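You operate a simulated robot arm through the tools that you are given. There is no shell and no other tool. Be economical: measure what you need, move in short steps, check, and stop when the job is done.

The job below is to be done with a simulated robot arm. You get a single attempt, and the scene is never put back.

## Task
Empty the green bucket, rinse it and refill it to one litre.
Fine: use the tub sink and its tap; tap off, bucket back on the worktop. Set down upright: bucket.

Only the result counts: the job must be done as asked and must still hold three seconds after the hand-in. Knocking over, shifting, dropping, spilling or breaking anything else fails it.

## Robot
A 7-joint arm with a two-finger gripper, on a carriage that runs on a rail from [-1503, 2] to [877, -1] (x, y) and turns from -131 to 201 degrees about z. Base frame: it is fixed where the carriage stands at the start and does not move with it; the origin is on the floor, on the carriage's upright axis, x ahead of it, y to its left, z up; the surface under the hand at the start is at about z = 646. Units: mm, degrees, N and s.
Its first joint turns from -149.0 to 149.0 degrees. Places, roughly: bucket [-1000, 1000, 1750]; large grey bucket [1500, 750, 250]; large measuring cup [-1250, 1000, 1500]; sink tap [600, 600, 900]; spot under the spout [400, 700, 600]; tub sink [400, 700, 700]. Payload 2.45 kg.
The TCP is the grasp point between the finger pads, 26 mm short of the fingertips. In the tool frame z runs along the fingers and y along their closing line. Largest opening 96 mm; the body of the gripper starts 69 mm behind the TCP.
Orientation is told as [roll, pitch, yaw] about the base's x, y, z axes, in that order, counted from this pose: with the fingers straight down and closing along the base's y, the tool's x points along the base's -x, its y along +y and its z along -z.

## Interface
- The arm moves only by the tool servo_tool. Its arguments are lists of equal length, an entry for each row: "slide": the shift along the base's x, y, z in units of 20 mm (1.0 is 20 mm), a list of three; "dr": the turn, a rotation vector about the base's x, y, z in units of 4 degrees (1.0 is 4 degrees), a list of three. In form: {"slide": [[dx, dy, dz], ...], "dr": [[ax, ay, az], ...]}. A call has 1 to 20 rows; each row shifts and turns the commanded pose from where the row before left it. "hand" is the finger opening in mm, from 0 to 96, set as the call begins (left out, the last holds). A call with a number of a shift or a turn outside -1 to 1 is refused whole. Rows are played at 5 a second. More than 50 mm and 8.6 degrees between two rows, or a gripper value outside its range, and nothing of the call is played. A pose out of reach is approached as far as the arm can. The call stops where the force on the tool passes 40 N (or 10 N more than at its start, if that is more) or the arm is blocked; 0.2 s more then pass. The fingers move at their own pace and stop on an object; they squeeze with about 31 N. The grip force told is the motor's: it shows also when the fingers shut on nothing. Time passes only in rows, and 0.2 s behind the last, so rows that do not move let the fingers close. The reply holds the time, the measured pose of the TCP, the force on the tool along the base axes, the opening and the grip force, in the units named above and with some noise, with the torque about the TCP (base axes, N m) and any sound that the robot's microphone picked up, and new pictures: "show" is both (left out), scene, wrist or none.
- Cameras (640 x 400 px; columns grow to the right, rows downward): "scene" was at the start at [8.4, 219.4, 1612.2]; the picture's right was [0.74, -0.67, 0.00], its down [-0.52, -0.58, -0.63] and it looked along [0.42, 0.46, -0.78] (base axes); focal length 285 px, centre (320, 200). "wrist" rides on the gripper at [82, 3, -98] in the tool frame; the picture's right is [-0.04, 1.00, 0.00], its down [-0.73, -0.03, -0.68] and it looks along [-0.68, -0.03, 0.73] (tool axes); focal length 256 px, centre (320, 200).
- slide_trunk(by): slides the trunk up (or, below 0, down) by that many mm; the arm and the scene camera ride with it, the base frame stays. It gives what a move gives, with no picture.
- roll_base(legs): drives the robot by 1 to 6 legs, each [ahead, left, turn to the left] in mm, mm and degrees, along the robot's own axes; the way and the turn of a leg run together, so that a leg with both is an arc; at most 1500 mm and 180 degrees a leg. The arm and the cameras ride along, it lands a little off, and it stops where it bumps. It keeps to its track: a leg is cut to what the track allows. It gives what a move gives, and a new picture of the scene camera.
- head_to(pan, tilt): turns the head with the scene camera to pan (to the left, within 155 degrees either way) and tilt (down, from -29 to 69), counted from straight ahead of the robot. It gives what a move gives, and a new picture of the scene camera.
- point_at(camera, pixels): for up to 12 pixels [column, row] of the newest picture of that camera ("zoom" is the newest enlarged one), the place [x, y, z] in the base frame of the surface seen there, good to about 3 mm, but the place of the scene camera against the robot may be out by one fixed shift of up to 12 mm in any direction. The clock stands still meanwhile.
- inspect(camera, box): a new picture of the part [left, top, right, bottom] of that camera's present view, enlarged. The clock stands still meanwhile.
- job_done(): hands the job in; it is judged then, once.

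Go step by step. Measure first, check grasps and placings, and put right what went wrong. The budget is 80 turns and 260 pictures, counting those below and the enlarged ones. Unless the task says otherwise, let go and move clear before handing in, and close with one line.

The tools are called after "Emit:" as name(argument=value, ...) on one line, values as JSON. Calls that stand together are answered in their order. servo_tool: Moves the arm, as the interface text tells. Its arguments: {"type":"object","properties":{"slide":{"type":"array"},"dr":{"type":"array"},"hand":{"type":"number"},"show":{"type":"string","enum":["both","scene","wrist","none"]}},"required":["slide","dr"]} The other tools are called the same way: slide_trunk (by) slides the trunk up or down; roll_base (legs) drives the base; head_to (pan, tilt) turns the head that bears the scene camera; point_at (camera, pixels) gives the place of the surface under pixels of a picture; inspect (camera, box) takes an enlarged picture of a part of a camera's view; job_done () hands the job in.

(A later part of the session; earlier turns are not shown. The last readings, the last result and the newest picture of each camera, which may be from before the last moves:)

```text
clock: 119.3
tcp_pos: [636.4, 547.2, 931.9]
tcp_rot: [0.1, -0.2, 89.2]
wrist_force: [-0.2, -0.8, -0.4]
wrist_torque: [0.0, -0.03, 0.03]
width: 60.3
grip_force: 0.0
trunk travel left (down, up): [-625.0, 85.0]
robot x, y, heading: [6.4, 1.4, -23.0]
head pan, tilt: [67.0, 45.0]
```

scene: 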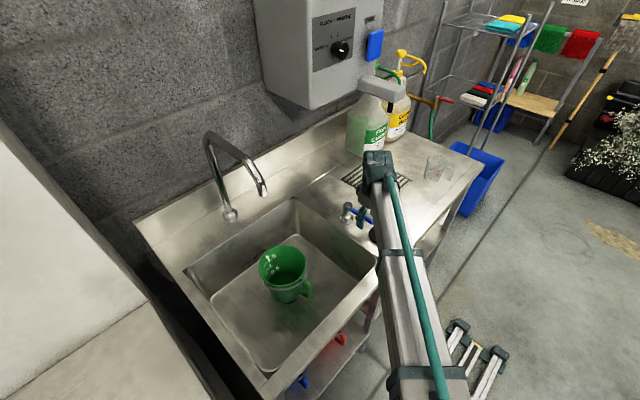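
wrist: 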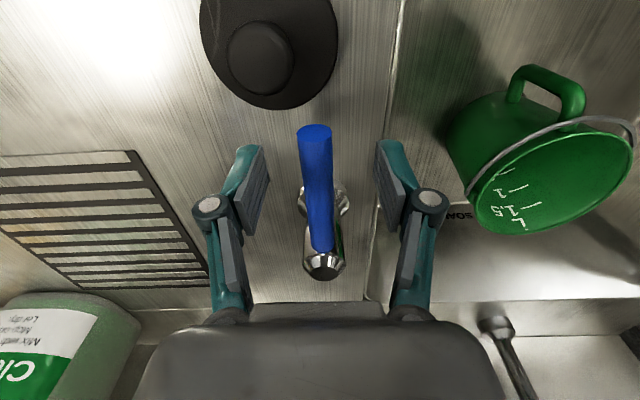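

Straddling the lever again. I'll open it to the same angle as before (TCP x≈687) and let it run, checking the level.

Emit:
servo_tool(slide=[[0, 0, 0], [0, 0, 0], [0.5, 0, 0], [0.5, 0, 0], [0.5, 0, 0], [0.5, 0, 0], [0.5, 0, 0], [0, 0, 0], [0, 0, 0], [0, 0, 0], [0, 0, 0], [0, 0, 0], [0, 0, 0], [0, 0, 0], [0, 0, 0], [0, 0, 0], [0, 0, 0], [0, 0, 0], [0, 0, 0], [0, 0, 0]], dr=[[0, 0, 0], [0, 0, 0], [0, 0, 0], [0, 0, 0], [0, 0, 0], [0, 0, 0], [0, 0, 0], [0, 0, 0], [0, 0, 0], [0, 0, 0], [0, 0, 0], [0, 0, 0], [0, 0, 0], [0, 0, 0], [0, 0, 0], [0, 0, 0], [0, 0, 0], [0, 0, 0], [0, 0, 0], [0, 0, 0]], hand=30, show="none")

Emit:
servo_tool(slide=[[0, 0, 0], [0, 0, 0], [0, 0, 0], [0, 0, 0], [0, 0, 0], [0, 0, 0], [0, 0, 0], [0, 0, 0], [0, 0, 0], [0, 0, 0], [0, 0, 0], [0, 0, 0], [0, 0, 0], [0, 0, 0], [0, 0, 0], [0, 0, 0], [0, 0, 0], [0, 0, 0], [0, 0, 0], [0, 0, 0]], dr=[[0, 0, 0], [0, 0, 0], [0, 0, 0], [0, 0, 0], [0, 0, 0], [0, 0, 0], [0, 0, 0], [0, 0, 0], [0, 0, 0], [0, 0, 0], [0, 0, 0], [0, 0, 0], [0, 0, 0], [0, 0, 0], [0, 0, 0], [0, 0, 0], [0, 0, 0], [0, 0, 0], [0, 0, 0], [0, 0, 0]], show="both")

Emit:
inspect(camera="scene", box=[230, 200, 330, 310])

Emit:
point_at(camera="scene", pixels=[[286, 278], [280, 282], [292, 272], [284, 288]])

```text
clock: 123.5
tcp_pos: [688.0, 547.9, 931.8]
tcp_rot: [-0.1, -0.2, 89.1]
wrist_force: [-0.4, -1.9, 1.2]
wrist_torque: [0.05, 0.09, 0.11]
width: 31.1
grip_force: 5.6
trunk travel left (down, up): [-625.0, 85.0]
robot x, y, heading: [3.1, -1.7, -22.9]
head pan, tilt: [67.0, 45.0]
```

```text
clock: 127.8
tcp_pos: [687.3, 548.2, 933.0]
tcp_rot: [0.0, -0.2, 89.1]
wrist_force: [-0.3, -2.6, 0.9]
wrist_torque: [0.07, 0.08, 0.11]
width: 31.2
grip_force: 6.2
trunk travel left (down, up): [-625.0, 85.0]
robot x, y, heading: [5.6, 2.8, -23.2]
head pan, tilt: [67.0, 45.0]
```

scene: 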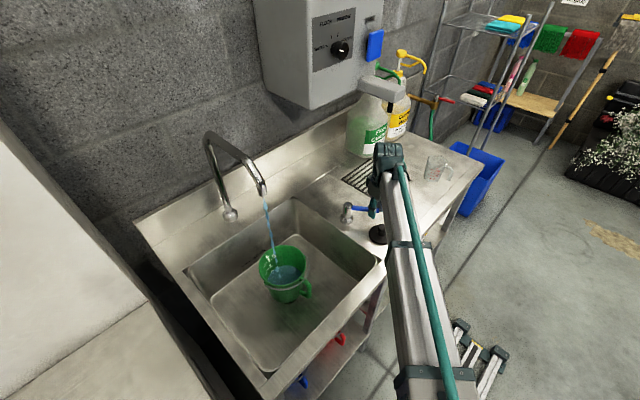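
wrist: 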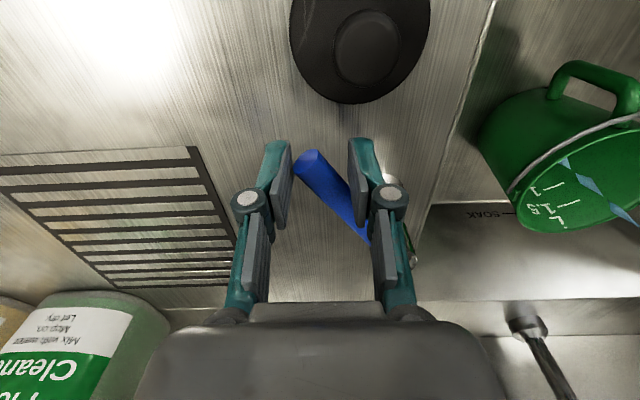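

```text
3.64 times, centred on (280, 255) of scene
```

zoom: 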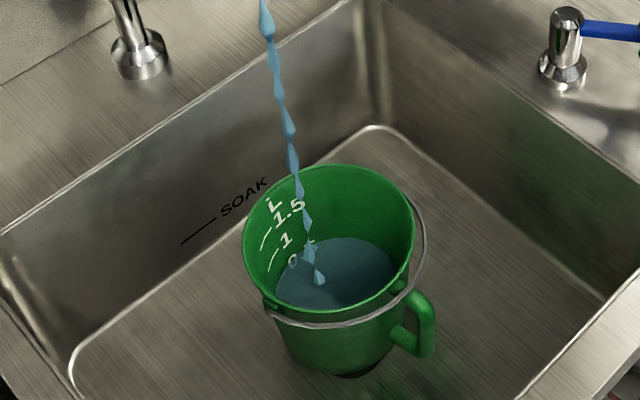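

```text
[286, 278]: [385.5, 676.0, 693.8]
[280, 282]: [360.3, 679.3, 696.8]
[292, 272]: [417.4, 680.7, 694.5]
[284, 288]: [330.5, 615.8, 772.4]
```

Level is ~z 695 (≈0.48 L) about 7 s after opening, so roughly 65 ml/s. I'll wait 4.2 s and measure again.

Emit:
servo_tool(slide=[[0, 0, 0], [0, 0, 0], [0, 0, 0], [0, 0, 0], [0, 0, 0], [0, 0, 0], [0, 0, 0], [0, 0, 0], [0, 0, 0], [0, 0, 0], [0, 0, 0], [0, 0, 0], [0, 0, 0], [0, 0, 0], [0, 0, 0], [0, 0, 0], [0, 0, 0], [0, 0, 0], [0, 0, 0], [0, 0, 0]], dr=[[0, 0, 0], [0, 0, 0], [0, 0, 0], [0, 0, 0], [0, 0, 0], [0, 0, 0], [0, 0, 0], [0, 0, 0], [0, 0, 0], [0, 0, 0], [0, 0, 0], [0, 0, 0], [0, 0, 0], [0, 0, 0], [0, 0, 0], [0, 0, 0], [0, 0, 0], [0, 0, 0], [0, 0, 0], [0, 0, 0]], show="scene")

Emit:
inspect(camera="scene", box=[240, 230, 320, 310])

Emit:
point_at(camera="scene", pixels=[[286, 275], [280, 278], [292, 270], [288, 268]])

```text
clock: 131.9
tcp_pos: [687.4, 547.9, 932.3]
tcp_rot: [0.0, -0.3, 89.2]
wrist_force: [-0.4, -2.8, 0.9]
wrist_torque: [0.03, 0.07, 0.13]
width: 30.9
grip_force: 5.7
trunk travel left (down, up): [-625.0, 85.0]
robot x, y, heading: [3.0, -2.0, -23.0]
head pan, tilt: [67.0, 45.0]
```

scene: 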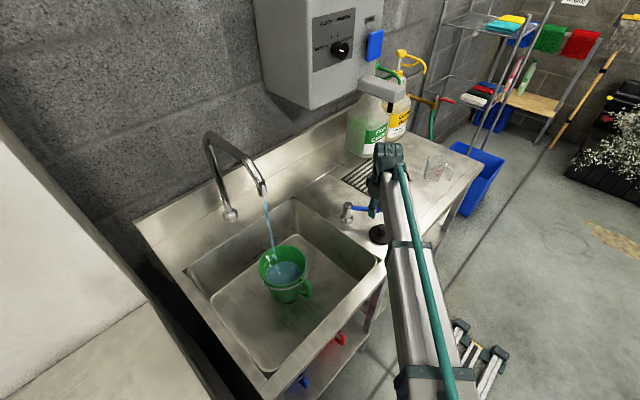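

```text
5.00 times, centred on (280, 270) of scene
```

zoom: 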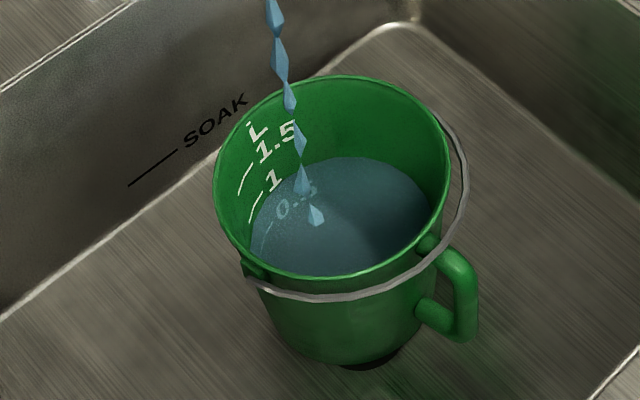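

```text
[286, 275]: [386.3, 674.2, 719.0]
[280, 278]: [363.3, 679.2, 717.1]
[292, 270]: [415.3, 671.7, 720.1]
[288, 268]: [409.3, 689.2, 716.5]
```

Level ≈ z 718, rising 5.5 mm/s. I'll read the 1 L tick in the same camera for a consistent comparison before timing the shut-off.

Emit:
point_at(camera="zoom", pixels=[[249, 222], [256, 208], [262, 196], [240, 192], [250, 168], [262, 246], [270, 225], [350, 200], [300, 240], [335, 80], [400, 85]])

```text
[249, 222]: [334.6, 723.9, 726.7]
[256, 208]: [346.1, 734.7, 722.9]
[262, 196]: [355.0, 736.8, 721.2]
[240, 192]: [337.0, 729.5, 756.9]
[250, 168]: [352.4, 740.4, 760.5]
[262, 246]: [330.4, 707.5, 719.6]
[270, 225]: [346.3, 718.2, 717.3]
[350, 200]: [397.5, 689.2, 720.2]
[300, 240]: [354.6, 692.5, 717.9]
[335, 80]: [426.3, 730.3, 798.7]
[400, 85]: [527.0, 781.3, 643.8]
```

In this camera the 1 L tick sits at ≈727 and the water at 718.5, so about 115 ml to go at ~76 ml/s. I'll wait 0.6 s, then close over 1 s, and measure.

Emit:
servo_tool(slide=[[0, 0, 0], [0, 0, 0], [0, 0, 0], [-0.8, 0, 0], [-0.8, 0, 0], [-0.8, 0, 0], [-0.4, 0, 0], [-0.2, 0, 0], [0, 0, 0]], dr=[[0, 0, 0], [0, 0, 0], [0, 0, 0], [0, 0, 0], [0, 0, 0], [0, 0, 0], [0, 0, 0], [0, 0, 0], [0, 0, 0]], show="both")

Emit:
inspect(camera="scene", box=[240, 230, 320, 310])

Emit:
point_at(camera="zoom", pixels=[[350, 200], [300, 240], [380, 190], [350, 230], [270, 225], [320, 180], [335, 80], [330, 77], [240, 192], [250, 168]])

```text
clock: 133.9
tcp_pos: [628.2, 547.6, 931.1]
tcp_rot: [0.0, -0.2, 89.1]
wrist_force: [7.2, 3.5, 0.0]
wrist_torque: [0.08, -0.08, 0.13]
width: 34.7
grip_force: 3.6
trunk travel left (down, up): [-625.0, 85.0]
robot x, y, heading: [5.2, -1.3, -23.0]
head pan, tilt: [67.0, 45.0]
```

scene: 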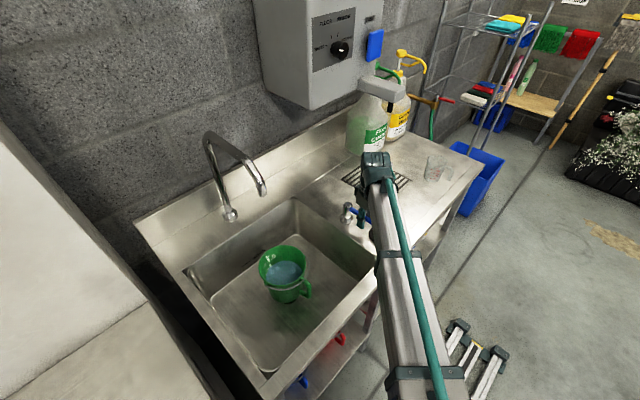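
wrist: 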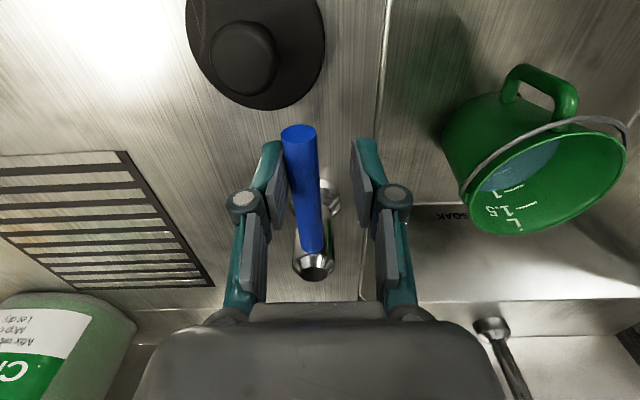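

```text
5.00 times, centred on (280, 270) of scene
```

zoom: 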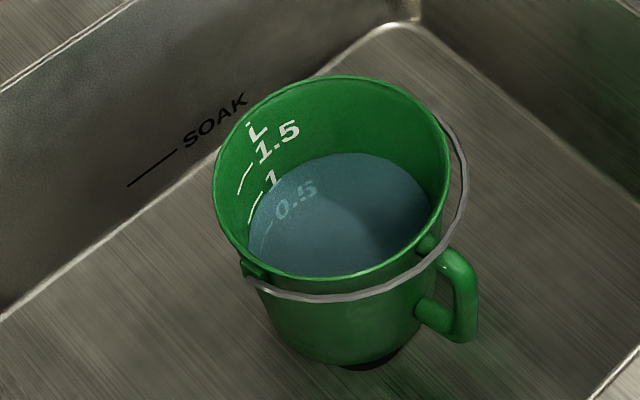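

```text
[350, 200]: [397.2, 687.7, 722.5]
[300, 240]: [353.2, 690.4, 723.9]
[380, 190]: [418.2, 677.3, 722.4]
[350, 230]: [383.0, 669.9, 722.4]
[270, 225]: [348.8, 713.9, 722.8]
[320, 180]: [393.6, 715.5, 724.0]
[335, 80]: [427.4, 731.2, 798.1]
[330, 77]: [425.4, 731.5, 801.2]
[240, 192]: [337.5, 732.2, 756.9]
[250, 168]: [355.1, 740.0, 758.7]
```

Tap is off and the water sits at ≈723, just under the 1 L tick. I'll look closer from the wrist camera at the tick vs. surface.

Emit:
inspect(camera="wrist", box=[440, 110, 640, 235])

Emit:
point_at(camera="zoom", pixels=[[270, 165], [300, 150], [220, 235], [265, 235], [235, 320], [280, 295], [200, 275], [330, 170], [190, 250]])

Emit:
inspect(camera="scene", box=[260, 240, 300, 280])

```text
3.20 times, centred on (540, 172) of wrist
```

zoom: 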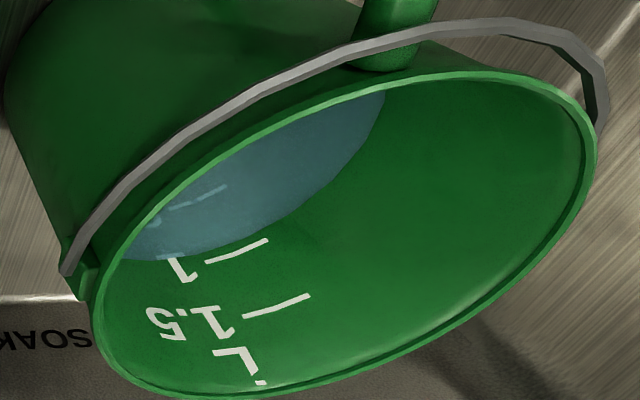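

```text
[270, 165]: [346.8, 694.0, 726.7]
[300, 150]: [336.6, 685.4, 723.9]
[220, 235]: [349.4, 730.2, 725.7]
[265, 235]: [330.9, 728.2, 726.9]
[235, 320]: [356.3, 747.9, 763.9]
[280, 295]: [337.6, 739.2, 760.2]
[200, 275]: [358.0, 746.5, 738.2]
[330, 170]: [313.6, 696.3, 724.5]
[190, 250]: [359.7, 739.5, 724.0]
```

```text
10.00 times, centred on (280, 260) of scene
```

zoom: 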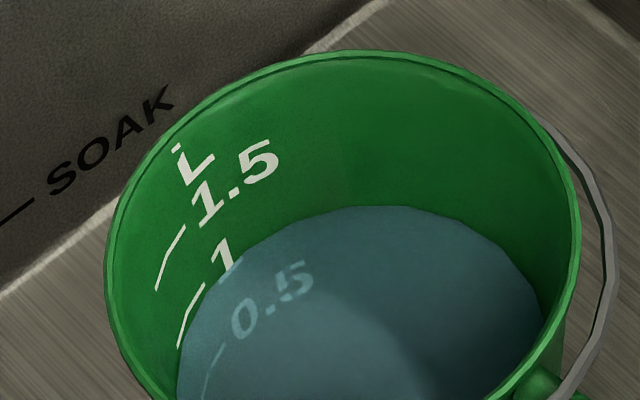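

Surface is a few millimetres below the tick. I'll measure the tick precisely with the wrist zoom.

Emit:
inspect(camera="wrist", box=[480, 160, 560, 220])

Emit:
point_at(camera="zoom", pixels=[[210, 210], [260, 190], [310, 170], [330, 375], [300, 388], [370, 358], [220, 140], [280, 110], [160, 165], [330, 60]])

```text
6.67 times, centred on (520, 190) of wrist
```

zoom: 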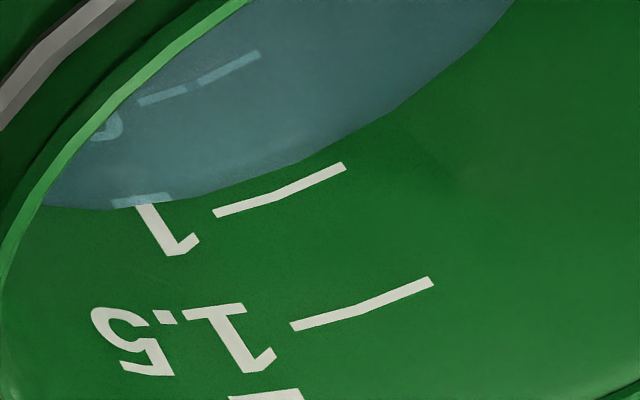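

```text
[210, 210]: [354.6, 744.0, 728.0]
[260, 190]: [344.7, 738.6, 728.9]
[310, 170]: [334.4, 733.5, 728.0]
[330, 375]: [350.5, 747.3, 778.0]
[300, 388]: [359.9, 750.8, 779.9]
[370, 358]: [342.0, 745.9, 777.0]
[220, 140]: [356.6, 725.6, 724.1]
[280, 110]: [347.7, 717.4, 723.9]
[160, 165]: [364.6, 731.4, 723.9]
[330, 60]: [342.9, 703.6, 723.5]
```

The gap is about 5.5 mm, i.e. ~75–80 ml short. I'll give a brief open–close burst of about 65 ml.

Emit:
servo_tool(slide=[[0.8, 0, 0], [0.8, 0, 0], [0.8, 0, 0], [0.55, 0, 0], [0, 0, 0], [0, 0, 0], [-0.8, 0, 0], [-0.8, 0, 0], [-0.8, 0, 0], [-0.4, 0, 0], [-0.2, 0, 0], [0, 0, 0]], dr=[[0, 0, 0], [0, 0, 0], [0, 0, 0], [0, 0, 0], [0, 0, 0], [0, 0, 0], [0, 0, 0], [0, 0, 0], [0, 0, 0], [0, 0, 0], [0, 0, 0], [0, 0, 0]], show="both")

Emit:
inspect(camera="wrist", box=[480, 160, 560, 220])

Emit:
point_at(camera="zoom", pixels=[[220, 140], [280, 110], [160, 165], [330, 60], [370, 358]])

Emit:
inspect(camera="scene", box=[260, 240, 300, 280])

Emit:
point_at(camera="zoom", pixels=[[400, 280], [300, 320], [350, 250], [450, 300], [380, 340]])

```text
clock: 136.6
tcp_pos: [626.0, 547.3, 933.2]
tcp_rot: [-0.1, -0.3, 89.1]
wrist_force: [12.6, 4.7, 1.7]
wrist_torque: [0.06, -0.23, 0.28]
width: 38.6
grip_force: 6.4
trunk travel left (down, up): [-625.0, 85.0]
robot x, y, heading: [0.9, -0.7, -22.9]
head pan, tilt: [67.0, 45.0]
```

scene: 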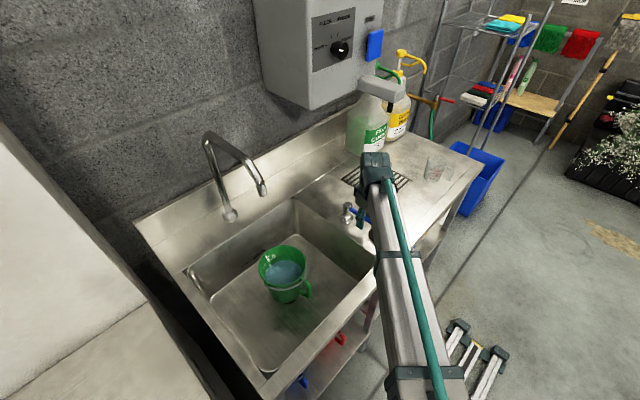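
wrist: 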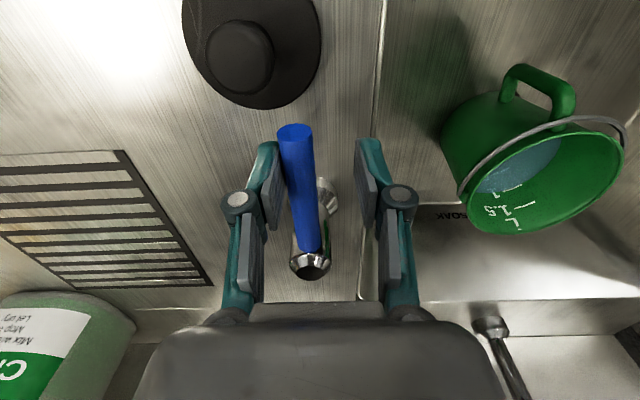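

```text
6.67 times, centred on (520, 190) of wrist
```

zoom: 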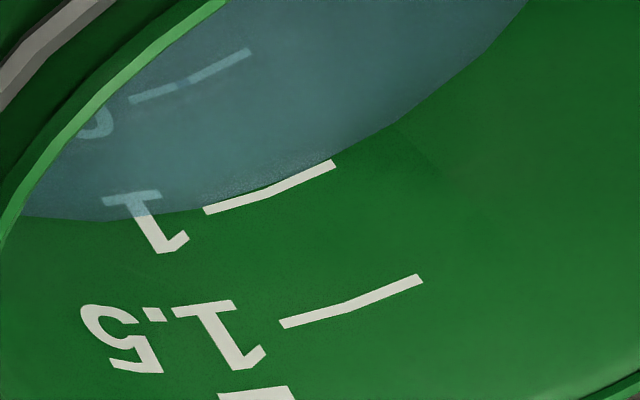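

```text
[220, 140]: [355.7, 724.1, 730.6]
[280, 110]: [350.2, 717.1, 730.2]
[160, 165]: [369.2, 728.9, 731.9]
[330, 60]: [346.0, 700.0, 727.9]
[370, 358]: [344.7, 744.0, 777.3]
```

```text
10.00 times, centred on (280, 260) of scene
```

zoom: 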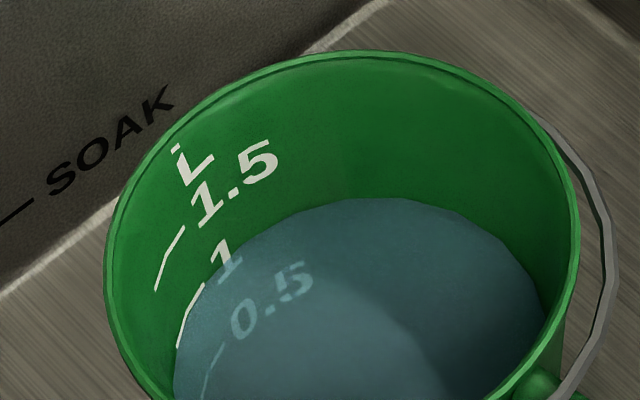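

```text
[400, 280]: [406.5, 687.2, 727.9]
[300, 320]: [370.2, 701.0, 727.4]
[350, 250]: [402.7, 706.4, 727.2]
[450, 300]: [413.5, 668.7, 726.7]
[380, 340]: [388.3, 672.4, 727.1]
```

The surface now touches the 1 L tick (≈0.99 L) and the tap is shut firmly (12.6 N at its stop). I'll back off the lever, rise, return over the sink, and shift the base back to x≈250 before grasping.

Emit:
servo_tool(slide=[[0.3, 0, 0], [0, 0, 1], [0, 0, 1], [0, 0, 1], [0, 0, 1], [-1, 0.1, 0], [-1, 0.1, 0], [-1, 0.1, 0], [-1, 0.1, 0], [-1, 0.1, 0], [-1, 0.1, 0], [-1, 0.1, 0], [-1, 0.1, 0], [-1, 0.1, 0], [0, 0, 0]], dr=[[0, 0, 0], [0, 0, 0], [0, 0, 0], [0, 0, 0], [0, 0, 0], [0, 0, 0.5], [0, 0, 0.5], [0, 0, 0.5], [0, 0, 0.5], [0, 0, 0.5], [0, 0, 0.5], [0, 0, 0.5], [0, 0, 0.5], [0, 0, 0.2], [0, 0, 0]], hand=60, show="none")

Emit:
roll_base(legs=[[230, 97, 0]])

```text
clock: 139.8
tcp_pos: [451.3, 565.0, 1011.8]
tcp_rot: [-0.1, -0.2, 106.0]
wrist_force: [0.5, 0.8, -0.4]
wrist_torque: [-0.01, -0.04, 0.03]
width: 59.6
grip_force: 0.1
trunk travel left (down, up): [-625.0, 85.0]
robot x, y, heading: [6.2, 2.7, -23.0]
head pan, tilt: [67.0, 45.0]
```

```text
clock: 141.6
tcp_pos: [702.0, 564.8, 1012.4]
tcp_rot: [0.0, -0.3, 105.9]
wrist_force: [0.6, -0.5, 0.5]
wrist_torque: [0.03, 0.04, -0.02]
width: 60.2
grip_force: 0.0
trunk travel left (down, up): [-625.0, 85.0]
robot x, y, heading: [257.7, 0.3, -23.1]
head pan, tilt: [67.0, 45.0]
```

scene: 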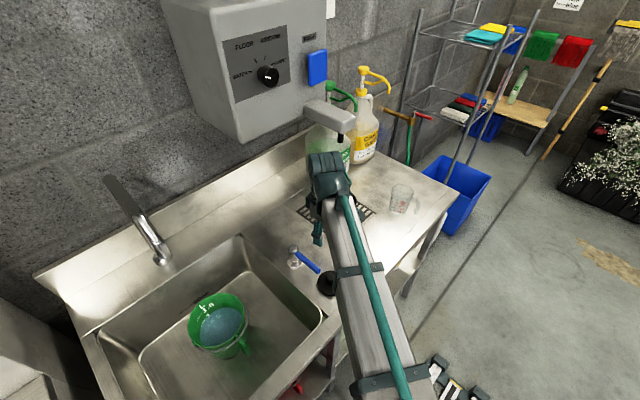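

No stream, bucket standing at (218,325). Moving the hand back above its handle.

Emit:
servo_tool(slide=[[-1, 0, 0], [-1, 0, 0], [-1, 0, 0], [-1, 0, 0], [-1, 0, 0], [-1, 0, 0], [-1, 0, 0], [-1, 0, 0], [-1, 0, 0], [-1, 0, 0], [-1, 0, 0], [-1, 0, 0], [-1, 0, 0], [-1, 0, 0], [-1, 0.2, 0], [0, 0, 0]], dr=[[0, 0, 0], [0, 0, 0], [0, 0, 0], [0, 0, 0], [0, 0, 0], [0, 0, 0], [0, 0, 0], [0, 0, 0], [0, 0, 0], [0, 0, 0], [0, 0, 0], [0, 0, 0], [0, 0, 0], [0, 0, 0], [0, 0, 0], [0, 0, 0]], show="wrist")

Emit:
inspect(camera="wrist", box=[220, 20, 420, 220])

```text
clock: 145.0
tcp_pos: [401.9, 568.3, 1011.8]
tcp_rot: [0.1, -0.2, 105.8]
wrist_force: [-0.7, -0.2, -0.4]
wrist_torque: [0.01, -0.03, -0.02]
width: 60.2
grip_force: 0.1
trunk travel left (down, up): [-625.0, 85.0]
robot x, y, heading: [253.5, -4.1, -22.8]
head pan, tilt: [67.0, 45.0]
```

wrist: 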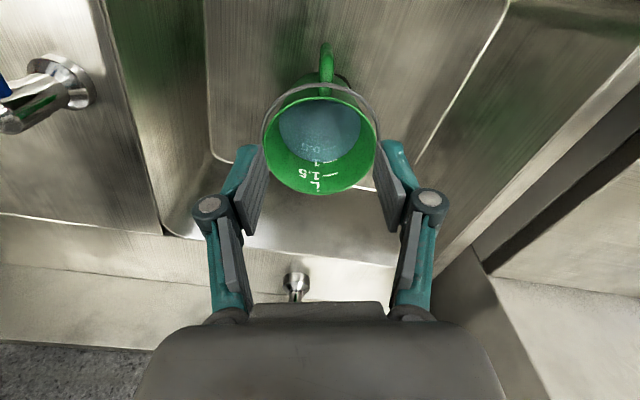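

```text
2.00 times, centred on (320, 120) of wrist
```

zoom: 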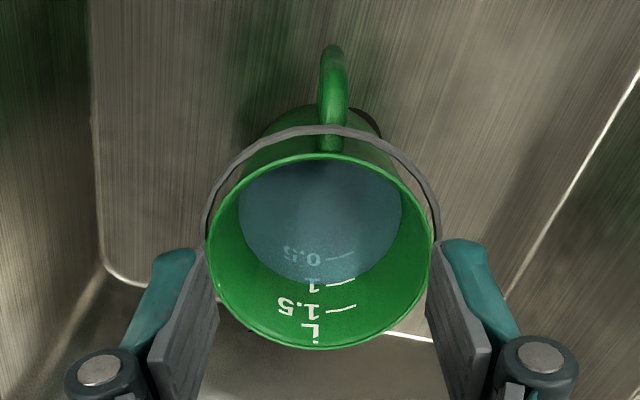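

Emit:
point_at(camera="zoom", pixels=[[330, 50], [331, 65], [331, 85], [332, 105], [323, 80], [343, 80], [208, 230], [432, 225], [320, 345], [320, 220]])

```text
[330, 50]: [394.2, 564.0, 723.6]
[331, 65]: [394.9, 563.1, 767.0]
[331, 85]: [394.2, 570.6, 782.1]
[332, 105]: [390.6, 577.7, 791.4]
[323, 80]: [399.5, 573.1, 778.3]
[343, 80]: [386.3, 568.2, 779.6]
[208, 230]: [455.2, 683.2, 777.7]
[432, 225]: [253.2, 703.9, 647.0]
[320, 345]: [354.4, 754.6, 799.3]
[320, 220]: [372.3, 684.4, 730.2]
```

Handle outer face is at about (395,562), running at ~10–12° off. I'll fine-tune yaw to ~102°, descend to (392.5,575,759) and close.

Emit:
servo_tool(slide=[[-0.47, 0.33, -1], [0, 0, -1], [0, 0, -1], [0, 0, -1], [0, 0, -1], [0, 0, -1], [0, 0, -1], [0, 0, -1], [0, 0, -1], [0, 0, -1], [0, 0, -1], [0, 0, -1], [0, 0, -0.65], [0, 0, 0]], dr=[[0, 0, -1], [0, 0, 0], [0, 0, 0], [0, 0, 0], [0, 0, 0], [0, 0, 0], [0, 0, 0], [0, 0, 0], [0, 0, 0], [0, 0, 0], [0, 0, 0], [0, 0, 0], [0, 0, 0], [0, 0, 0]], show="wrist")

Emit:
servo_tool(slide=[[0, 0, 0], [0, 0, 0], [0, 0, 0], [0, 0, 0], [0, 0, 0.2], [0, 0, 0.2], [0, 0, 0.2], [0, 0, 0.2], [0, 0, 0], [0, 0, 0]], dr=[[0, 0, 0], [0, 0, 0], [0, 0, 0], [0, 0, 0], [0, 0, 0], [0, 0, 0], [0, 0, 0], [0, 0, 0], [0, 0, 0], [0, 0, 0]], hand=0, show="both")

Emit:
inspect(camera="scene", box=[160, 270, 280, 370])

```text
clock: 148.0
tcp_pos: [392.6, 577.0, 759.6]
tcp_rot: [0.0, -0.2, 101.9]
wrist_force: [-0.8, -0.3, 0.3]
wrist_torque: [0.01, -0.02, -0.01]
width: 60.2
grip_force: 0.1
trunk travel left (down, up): [-625.0, 85.0]
robot x, y, heading: [253.5, -1.4, -22.8]
head pan, tilt: [67.0, 45.0]
```

wrist: 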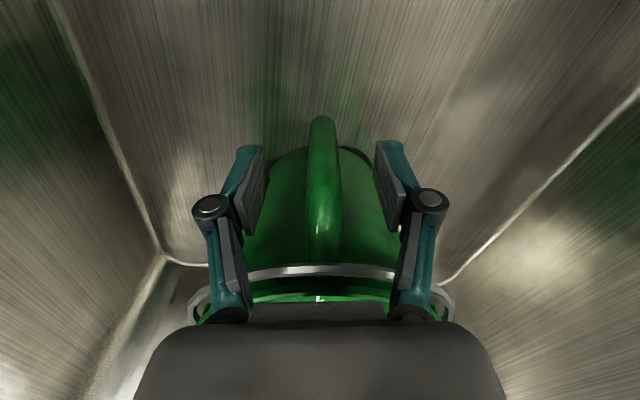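

```text
clock: 150.2
tcp_pos: [392.8, 576.0, 774.0]
tcp_rot: [0.0, -0.1, 101.9]
wrist_force: [0.4, 0.1, -9.8]
wrist_torque: [-0.81, -0.14, 0.01]
width: 16.8
grip_force: 31.3
trunk travel left (down, up): [-625.0, 85.0]
robot x, y, heading: [254.4, -1.3, -23.1]
head pan, tilt: [67.0, 45.0]
```

scene: 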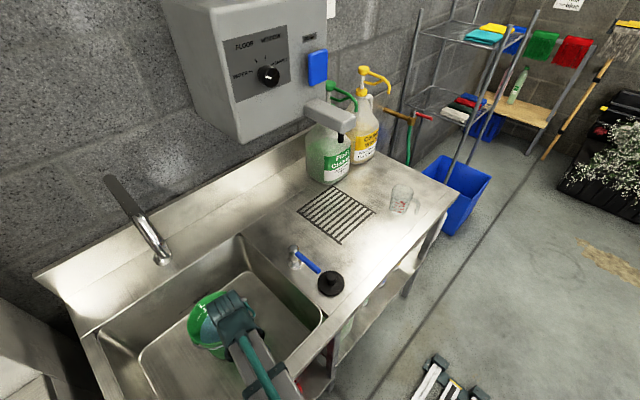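
wrist: 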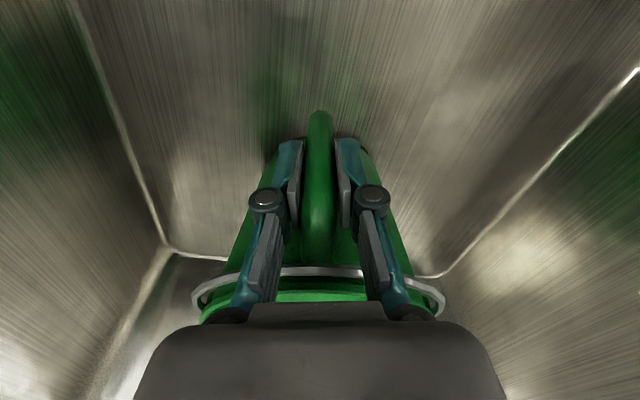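

```text
4.00 times, centred on (220, 320) of scene
```

zoom: 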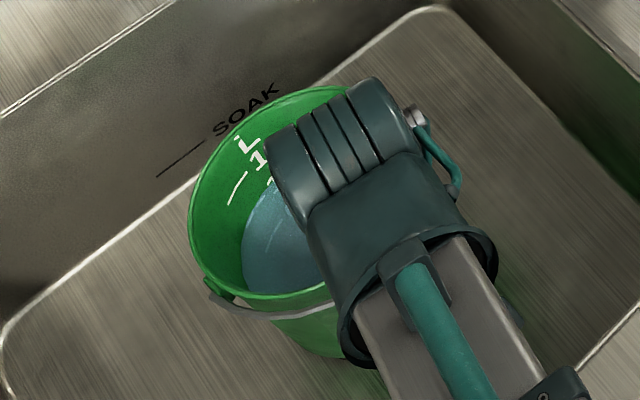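

Load 9.8 N but torque only 0.81 N m, so the bucket may be pivoting with its far edge still on the floor. I'll measure the rim heights.

Emit:
point_at(camera="zoom", pixels=[[190, 225], [225, 140], [300, 92], [345, 88], [250, 298], [320, 292], [260, 240], [290, 210]])

```text
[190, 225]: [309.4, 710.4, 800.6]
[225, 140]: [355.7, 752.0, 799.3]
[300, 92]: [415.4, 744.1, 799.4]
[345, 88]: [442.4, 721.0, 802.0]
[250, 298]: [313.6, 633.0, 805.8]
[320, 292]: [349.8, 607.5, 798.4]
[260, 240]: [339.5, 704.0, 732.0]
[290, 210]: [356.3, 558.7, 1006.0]
```

The far rim is unchanged while the handle side rose ~13 mm: the bucket pivots in the grip at ~0.85 N m. It has 70 mm freeboard, so a pitch of ~20–25° (where the torque balances) is spill-safe and self-stable. I'll lift slowly here in the sink and see where it settles.

Emit:
servo_tool(slide=[[0, 0, 0.25], [0, 0, 0.25], [0, 0, 0.25], [0, 0, 0.25], [0, 0, 0.25], [0, 0, 0.25], [0, 0, 0.25], [0, 0, 0.25], [0, 0, 0], [0, 0, 0]], dr=[[0, 0, 0], [0, 0, 0], [0, 0, 0], [0, 0, 0], [0, 0, 0], [0, 0, 0], [0, 0, 0], [0, 0, 0], [0, 0, 0], [0, 0, 0]], show="both")

Emit:
inspect(camera="scene", box=[160, 270, 280, 370])

Emit:
point_at(camera="zoom", pixels=[[190, 215], [225, 135], [300, 85], [250, 290], [320, 282], [260, 240]])

```text
clock: 152.4
tcp_pos: [392.0, 575.6, 815.1]
tcp_rot: [0.0, -0.2, 101.9]
wrist_force: [-1.0, -0.8, -10.1]
wrist_torque: [-0.77, -0.06, 0.03]
width: 16.7
grip_force: 30.8
trunk travel left (down, up): [-625.0, 85.0]
robot x, y, heading: [254.5, 1.3, -23.0]
head pan, tilt: [67.0, 45.0]
```

scene: 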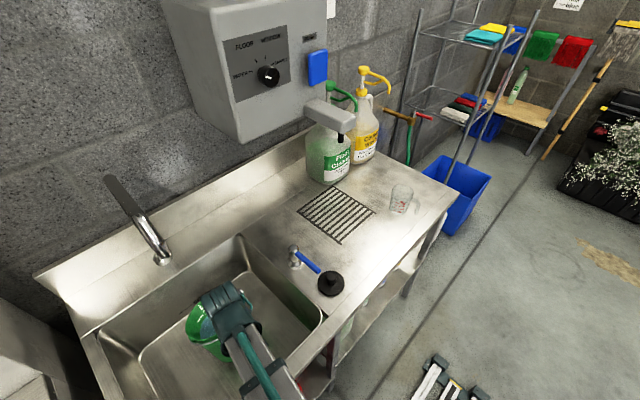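
wrist: 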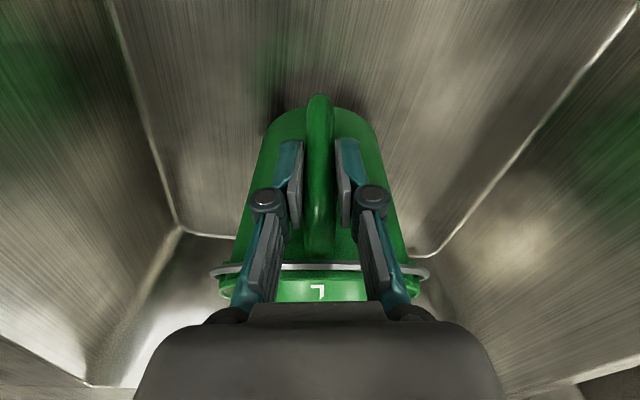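

```text
4.00 times, centred on (220, 320) of scene
```

zoom: 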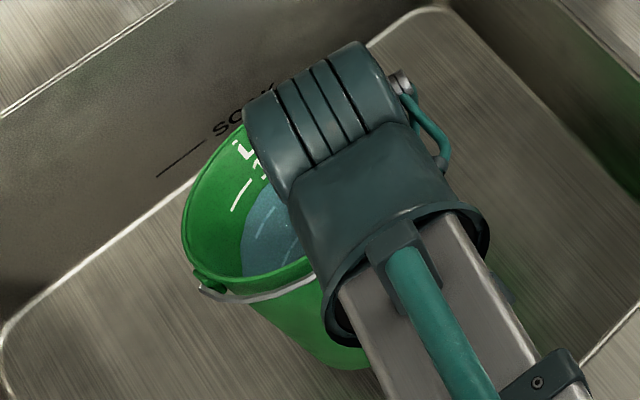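

```text
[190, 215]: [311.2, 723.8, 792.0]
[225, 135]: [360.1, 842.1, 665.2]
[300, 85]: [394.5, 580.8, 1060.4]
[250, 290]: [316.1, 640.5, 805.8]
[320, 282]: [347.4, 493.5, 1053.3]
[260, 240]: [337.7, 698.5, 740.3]
```

It's slipping steadily at ~0.78 N m with pitch ~19°, as predicted; it should hang free at ~25°, well below the 44° spill angle. I'll keep lifting slowly until it's clear of the floor.

Emit:
servo_tool(slide=[[0, 0, 0.3], [0, 0, 0.3], [0, 0, 0.3], [0, 0, 0.3], [0, 0, 0.3], [0, 0, 0.3], [0, 0, 0.3], [0, 0, 0.3], [0, 0, 0.3], [0, 0, 0.3], [0, 0, 0], [0, 0, 0]], dr=[[0, 0, 0], [0, 0, 0], [0, 0, 0], [0, 0, 0], [0, 0, 0], [0, 0, 0], [0, 0, 0], [0, 0, 0], [0, 0, 0], [0, 0, 0], [0, 0, 0], [0, 0, 0]], show="both")

Emit:
inspect(camera="scene", box=[150, 250, 270, 370])

Emit:
inspect(camera="wrist", box=[200, 80, 440, 330])

```text
clock: 155.0
tcp_pos: [392.4, 577.3, 875.1]
tcp_rot: [0.0, -0.1, 101.9]
wrist_force: [0.3, -0.3, -11.3]
wrist_torque: [-0.78, -0.14, 0.01]
width: 16.7
grip_force: 31.0
trunk travel left (down, up): [-625.0, 85.0]
robot x, y, heading: [250.1, 0.7, -23.0]
head pan, tilt: [67.0, 45.0]
```

scene: 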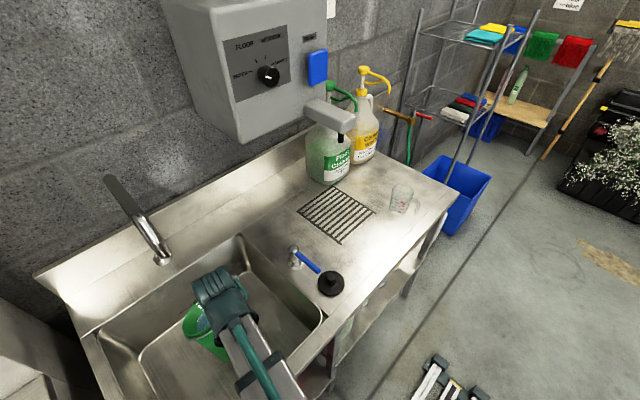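
wrist: 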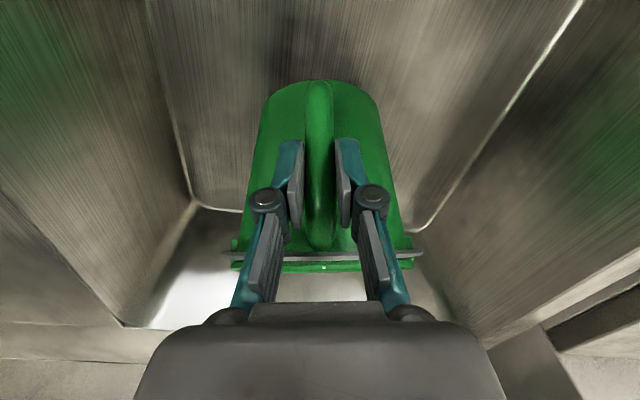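

```text
3.33 times, centred on (210, 310) of scene
```

zoom: 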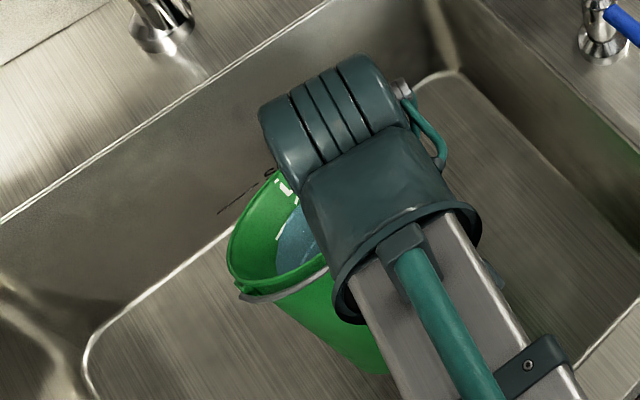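

```text
1.60 times, centred on (320, 205) of wrist
```

zoom: 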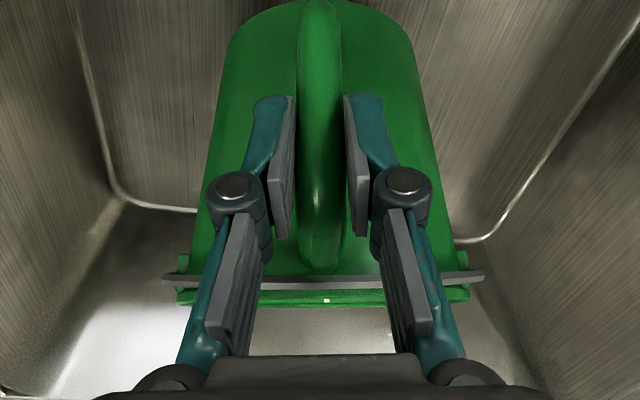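

It now seems to hang free (11.3 N). I'll measure the pitch from points along the bucket's near wall and rim.

Emit:
point_at(camera="zoom", pixels=[[270, 20], [262, 60], [235, 150], [220, 220], [210, 260], [200, 298], [430, 298], [320, 297], [390, 40], [420, 200]])

Emit:
point_at(camera="scene", pixels=[[183, 322], [187, 312], [195, 305], [198, 303], [195, 340], [200, 335], [205, 345], [190, 350]])

```text
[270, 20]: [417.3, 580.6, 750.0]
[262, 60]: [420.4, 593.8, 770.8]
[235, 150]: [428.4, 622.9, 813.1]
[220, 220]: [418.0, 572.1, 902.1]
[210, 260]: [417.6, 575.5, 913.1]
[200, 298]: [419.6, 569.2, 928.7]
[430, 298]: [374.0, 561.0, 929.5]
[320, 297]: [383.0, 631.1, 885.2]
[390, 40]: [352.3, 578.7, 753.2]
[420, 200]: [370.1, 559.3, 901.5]
```

```text
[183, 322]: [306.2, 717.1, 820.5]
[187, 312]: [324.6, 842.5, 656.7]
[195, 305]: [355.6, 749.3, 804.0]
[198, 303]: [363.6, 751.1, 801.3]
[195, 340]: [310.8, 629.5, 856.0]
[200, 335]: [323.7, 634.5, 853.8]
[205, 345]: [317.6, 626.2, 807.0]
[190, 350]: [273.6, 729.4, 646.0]
```

Pitch is ~33°, leaving only ~20 mm freeboard — too risky to carry over the worktop. I'll set it back down slowly (it will rotate upright on its edge) and use a different grip: fingers over the wall, which resists this tilt much better.

Emit:
servo_tool(slide=[[0, 0, -0.4], [0, 0, -0.4], [0, 0, -0.4], [0, 0, -0.4], [0, 0, -0.4], [0, 0, -0.4], [0, 0, -0.4], [0, 0, -0.4], [0, 0, -0.4], [0, 0, -0.4], [0, 0, -0.4], [0, 0, -0.4], [0, 0, -0.3], [0, 0, 0]], dr=[[0, 0, 0], [0, 0, 0], [0, 0, 0], [0, 0, 0], [0, 0, 0], [0, 0, 0], [0, 0, 0], [0, 0, 0], [0, 0, 0], [0, 0, 0], [0, 0, 0], [0, 0, 0], [0, 0, 0], [0, 0, 0]], show="wrist")

```text
clock: 158.0
tcp_pos: [392.1, 575.4, 773.7]
tcp_rot: [0.1, -0.3, 101.9]
wrist_force: [0.0, -2.6, 1.3]
wrist_torque: [0.51, 0.15, 0.03]
width: 16.5
grip_force: 31.6
trunk travel left (down, up): [-625.0, 85.0]
robot x, y, heading: [254.8, -6.1, -23.1]
head pan, tilt: [67.0, 45.0]
```

wrist: 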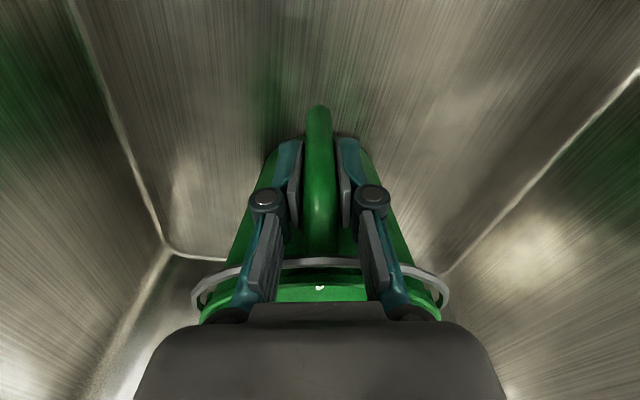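

Nearly flat again. A final 10 mm down, then release and rise to inspect.

Emit:
servo_tool(slide=[[0, 0, -0.2], [0, 0, -0.2], [0, 0, -0.15], [0, 0, 0]], dr=[[0, 0, 0], [0, 0, 0], [0, 0, 0], [0, 0, 0]], show="none")

Emit:
servo_tool(slide=[[0, 0, 0], [0, 0, 0], [0, 0, 1], [0, 0, 1], [0, 0, 1], [0, 0, 1], [0, 0, 1], [0, 0, 1], [0, 0, 1], [0, 0, 1], [0, 0, 1], [0, 0, 1], [0, 0, 0]], dr=[[0, 0, 0], [0, 0, 0], [0, 0, 0], [0, 0, 0], [0, 0, 0], [0, 0, 0], [0, 0, 0], [0, 0, 0], [0, 0, 0], [0, 0, 0], [0, 0, 0], [0, 0, 0], [0, 0, 0]], hand=60, show="wrist")

Emit:
inspect(camera="wrist", box=[220, 40, 420, 240])

```text
clock: 159.0
tcp_pos: [392.4, 575.5, 761.9]
tcp_rot: [-0.1, -0.2, 101.9]
wrist_force: [1.6, -2.6, 10.7]
wrist_torque: [-0.21, -0.12, 0.01]
width: 16.7
grip_force: 31.3
trunk travel left (down, up): [-625.0, 85.0]
robot x, y, heading: [254.1, -1.0, -22.8]
head pan, tilt: [67.0, 45.0]
```

```text
clock: 161.8
tcp_pos: [393.3, 575.6, 959.8]
tcp_rot: [0.1, -0.2, 101.9]
wrist_force: [-0.3, 0.6, 0.4]
wrist_torque: [0.0, -0.02, 0.01]
width: 60.0
grip_force: 0.0
trunk travel left (down, up): [-625.0, 85.0]
robot x, y, heading: [257.0, -0.1, -23.4]
head pan, tilt: [67.0, 45.0]
```

wrist: 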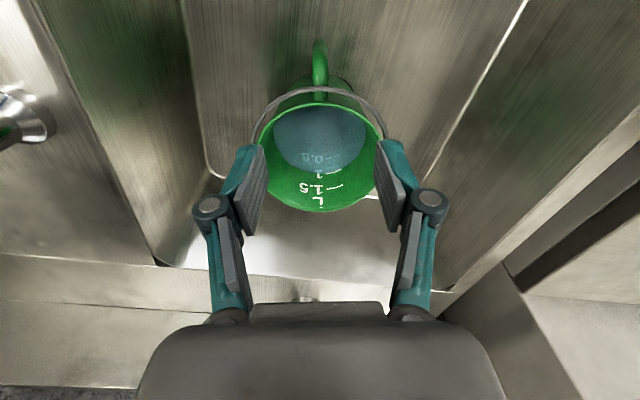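

```text
2.00 times, centred on (320, 140) of wrist
```

zoom: 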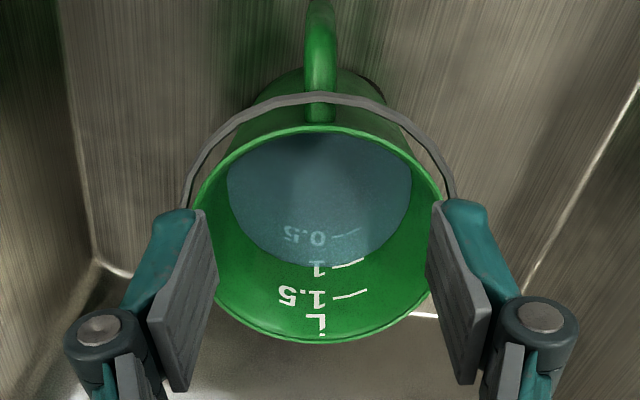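

No spill: the water still meets the 1 L tick. I'll measure rim, pivots and bail to plan the wall grip on the +x/+y side clear of the bail.

Emit:
point_at(camera="zoom", pixels=[[320, 340], [245, 310], [215, 260], [196, 215], [185, 200], [320, 98], [320, 130], [240, 130], [247, 152], [400, 315], [312, 45], [320, 60]])

Emit:
inspect(camera="scene", box=[170, 270, 290, 370])

```text
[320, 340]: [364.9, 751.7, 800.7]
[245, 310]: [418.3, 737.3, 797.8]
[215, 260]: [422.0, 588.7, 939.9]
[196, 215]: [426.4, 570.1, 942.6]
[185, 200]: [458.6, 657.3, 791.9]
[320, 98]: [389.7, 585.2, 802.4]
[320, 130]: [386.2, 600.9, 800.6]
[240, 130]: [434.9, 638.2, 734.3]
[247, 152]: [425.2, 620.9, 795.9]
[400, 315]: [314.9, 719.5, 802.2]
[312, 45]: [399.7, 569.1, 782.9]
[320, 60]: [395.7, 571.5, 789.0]
```

```text
4.00 times, centred on (230, 320) of scene
```

zoom: 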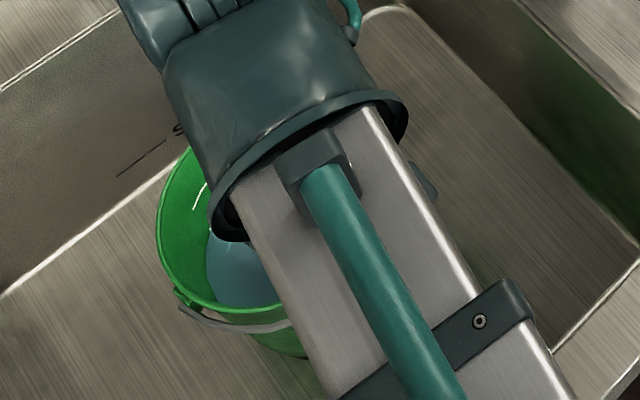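

Rim centre ≈(375,676), R≈76, bail pivots at azimuth ~8°/188°. I'll grip the wall at azimuth 35° (≈(434,717)), approaching low so the wrist stays below the spout.

Emit:
servo_tool(slide=[[0.65, 0.2, -0.9], [0.65, 0.2, -0.9], [0.65, 0.2, -0.9], [0.65, 0.2, -0.9], [0.65, 0.2, -0.9], [0.65, 0.2, -0.9], [-0.3, 0.97, 0], [-0.3, 0.97, 0], [-0.3, 0.97, 0], [-0.3, 0.97, 0], [-0.3, 0.97, 0], [-0.3, 0.97, 0], [0, 0, 0]], dr=[[0, 0, 0.95], [0, 0, 0.95], [0, 0, 0.95], [0, 0, 0.95], [0, 0, 0.95], [0, 0, 0.95], [0, 0, 0], [0, 0, 0], [0, 0, 0], [0, 0, 0], [0, 0, 0], [0, 0, 0], [0, 0, 0]], show="both")

```text
clock: 164.6
tcp_pos: [432.7, 717.8, 853.8]
tcp_rot: [0.0, -0.3, 124.6]
wrist_force: [1.3, -0.3, 0.1]
wrist_torque: [-0.02, -0.03, -0.04]
width: 60.3
grip_force: 0.0
trunk travel left (down, up): [-625.0, 85.0]
robot x, y, heading: [253.4, -1.7, -22.8]
head pan, tilt: [67.0, 45.0]
```

scene: 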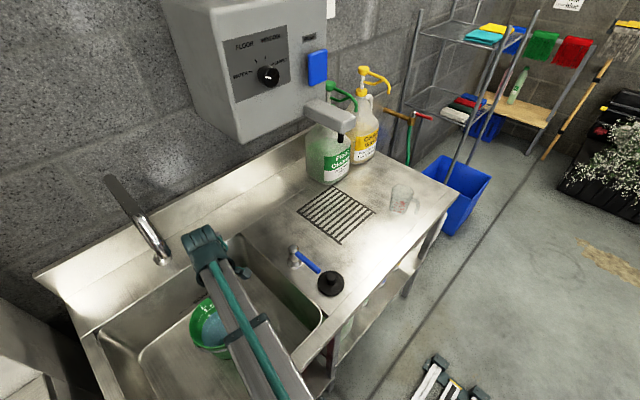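
wrist: 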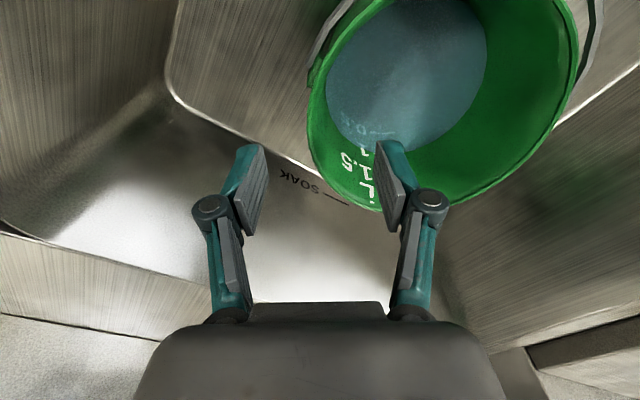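

The rim's left edge passes at (312,136), exactly between the pads' plane, and the bail ear at (315,65) is clear. I'll descend to z≈770 and close on the wall.

Emit:
servo_tool(slide=[[0, 0, -0.8], [0, 0, -0.8], [0, 0, -0.8], [0, 0, -0.8], [0, 0, -0.8], [0, 0, -0.2], [0, 0, 0]], dr=[[0, 0, 0], [0, 0, 0], [0, 0, 0], [0, 0, 0], [0, 0, 0], [0, 0, 0], [0, 0, 0]], show="wrist")

Emit:
servo_tool(slide=[[0, 0, 0], [0, 0, 0], [0, 0, 0], [0, 0, 0], [0, 0, 0]], dr=[[0, 0, 0], [0, 0, 0], [0, 0, 0], [0, 0, 0], [0, 0, 0]], hand=0, show="both")

```text
clock: 166.2
tcp_pos: [433.7, 716.2, 770.6]
tcp_rot: [0.0, -0.2, 124.7]
wrist_force: [-1.2, 0.0, 0.2]
wrist_torque: [0.0, 0.01, -0.03]
width: 60.2
grip_force: 0.1
trunk travel left (down, up): [-625.0, 85.0]
robot x, y, heading: [254.1, 1.4, -22.9]
head pan, tilt: [67.0, 45.0]
```

wrist: 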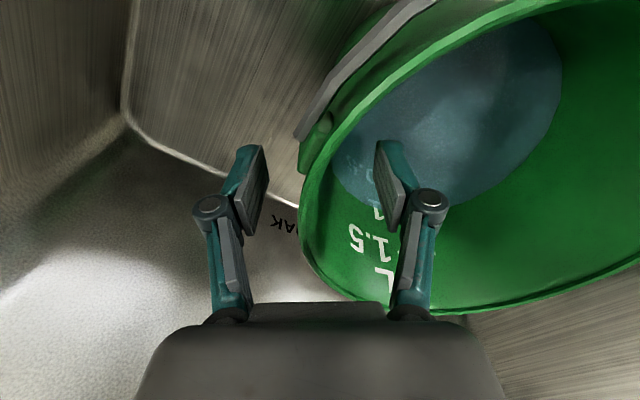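

```text
clock: 167.4
tcp_pos: [433.6, 715.3, 771.6]
tcp_rot: [0.0, -0.2, 124.7]
wrist_force: [1.9, -5.3, 5.2]
wrist_torque: [-0.74, 1.07, 0.74]
width: 9.9
grip_force: 31.0
trunk travel left (down, up): [-625.0, 85.0]
robot x, y, heading: [249.7, -1.7, -23.2]
head pan, tilt: [67.0, 45.0]
```

scene: 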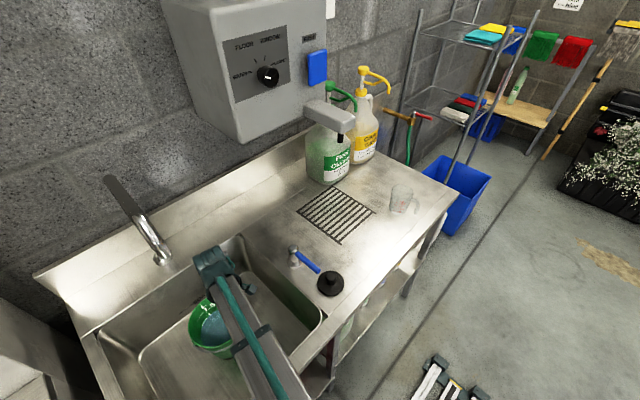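
wrist: 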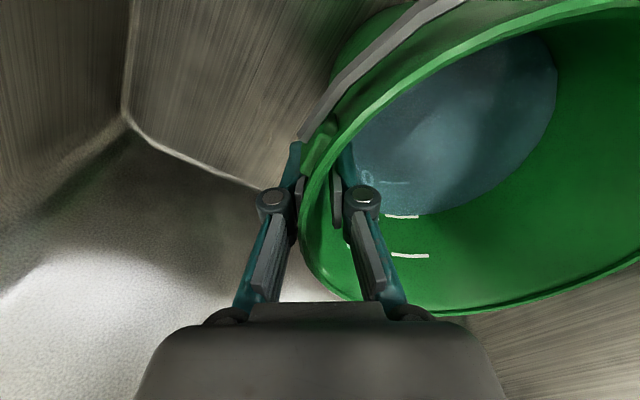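

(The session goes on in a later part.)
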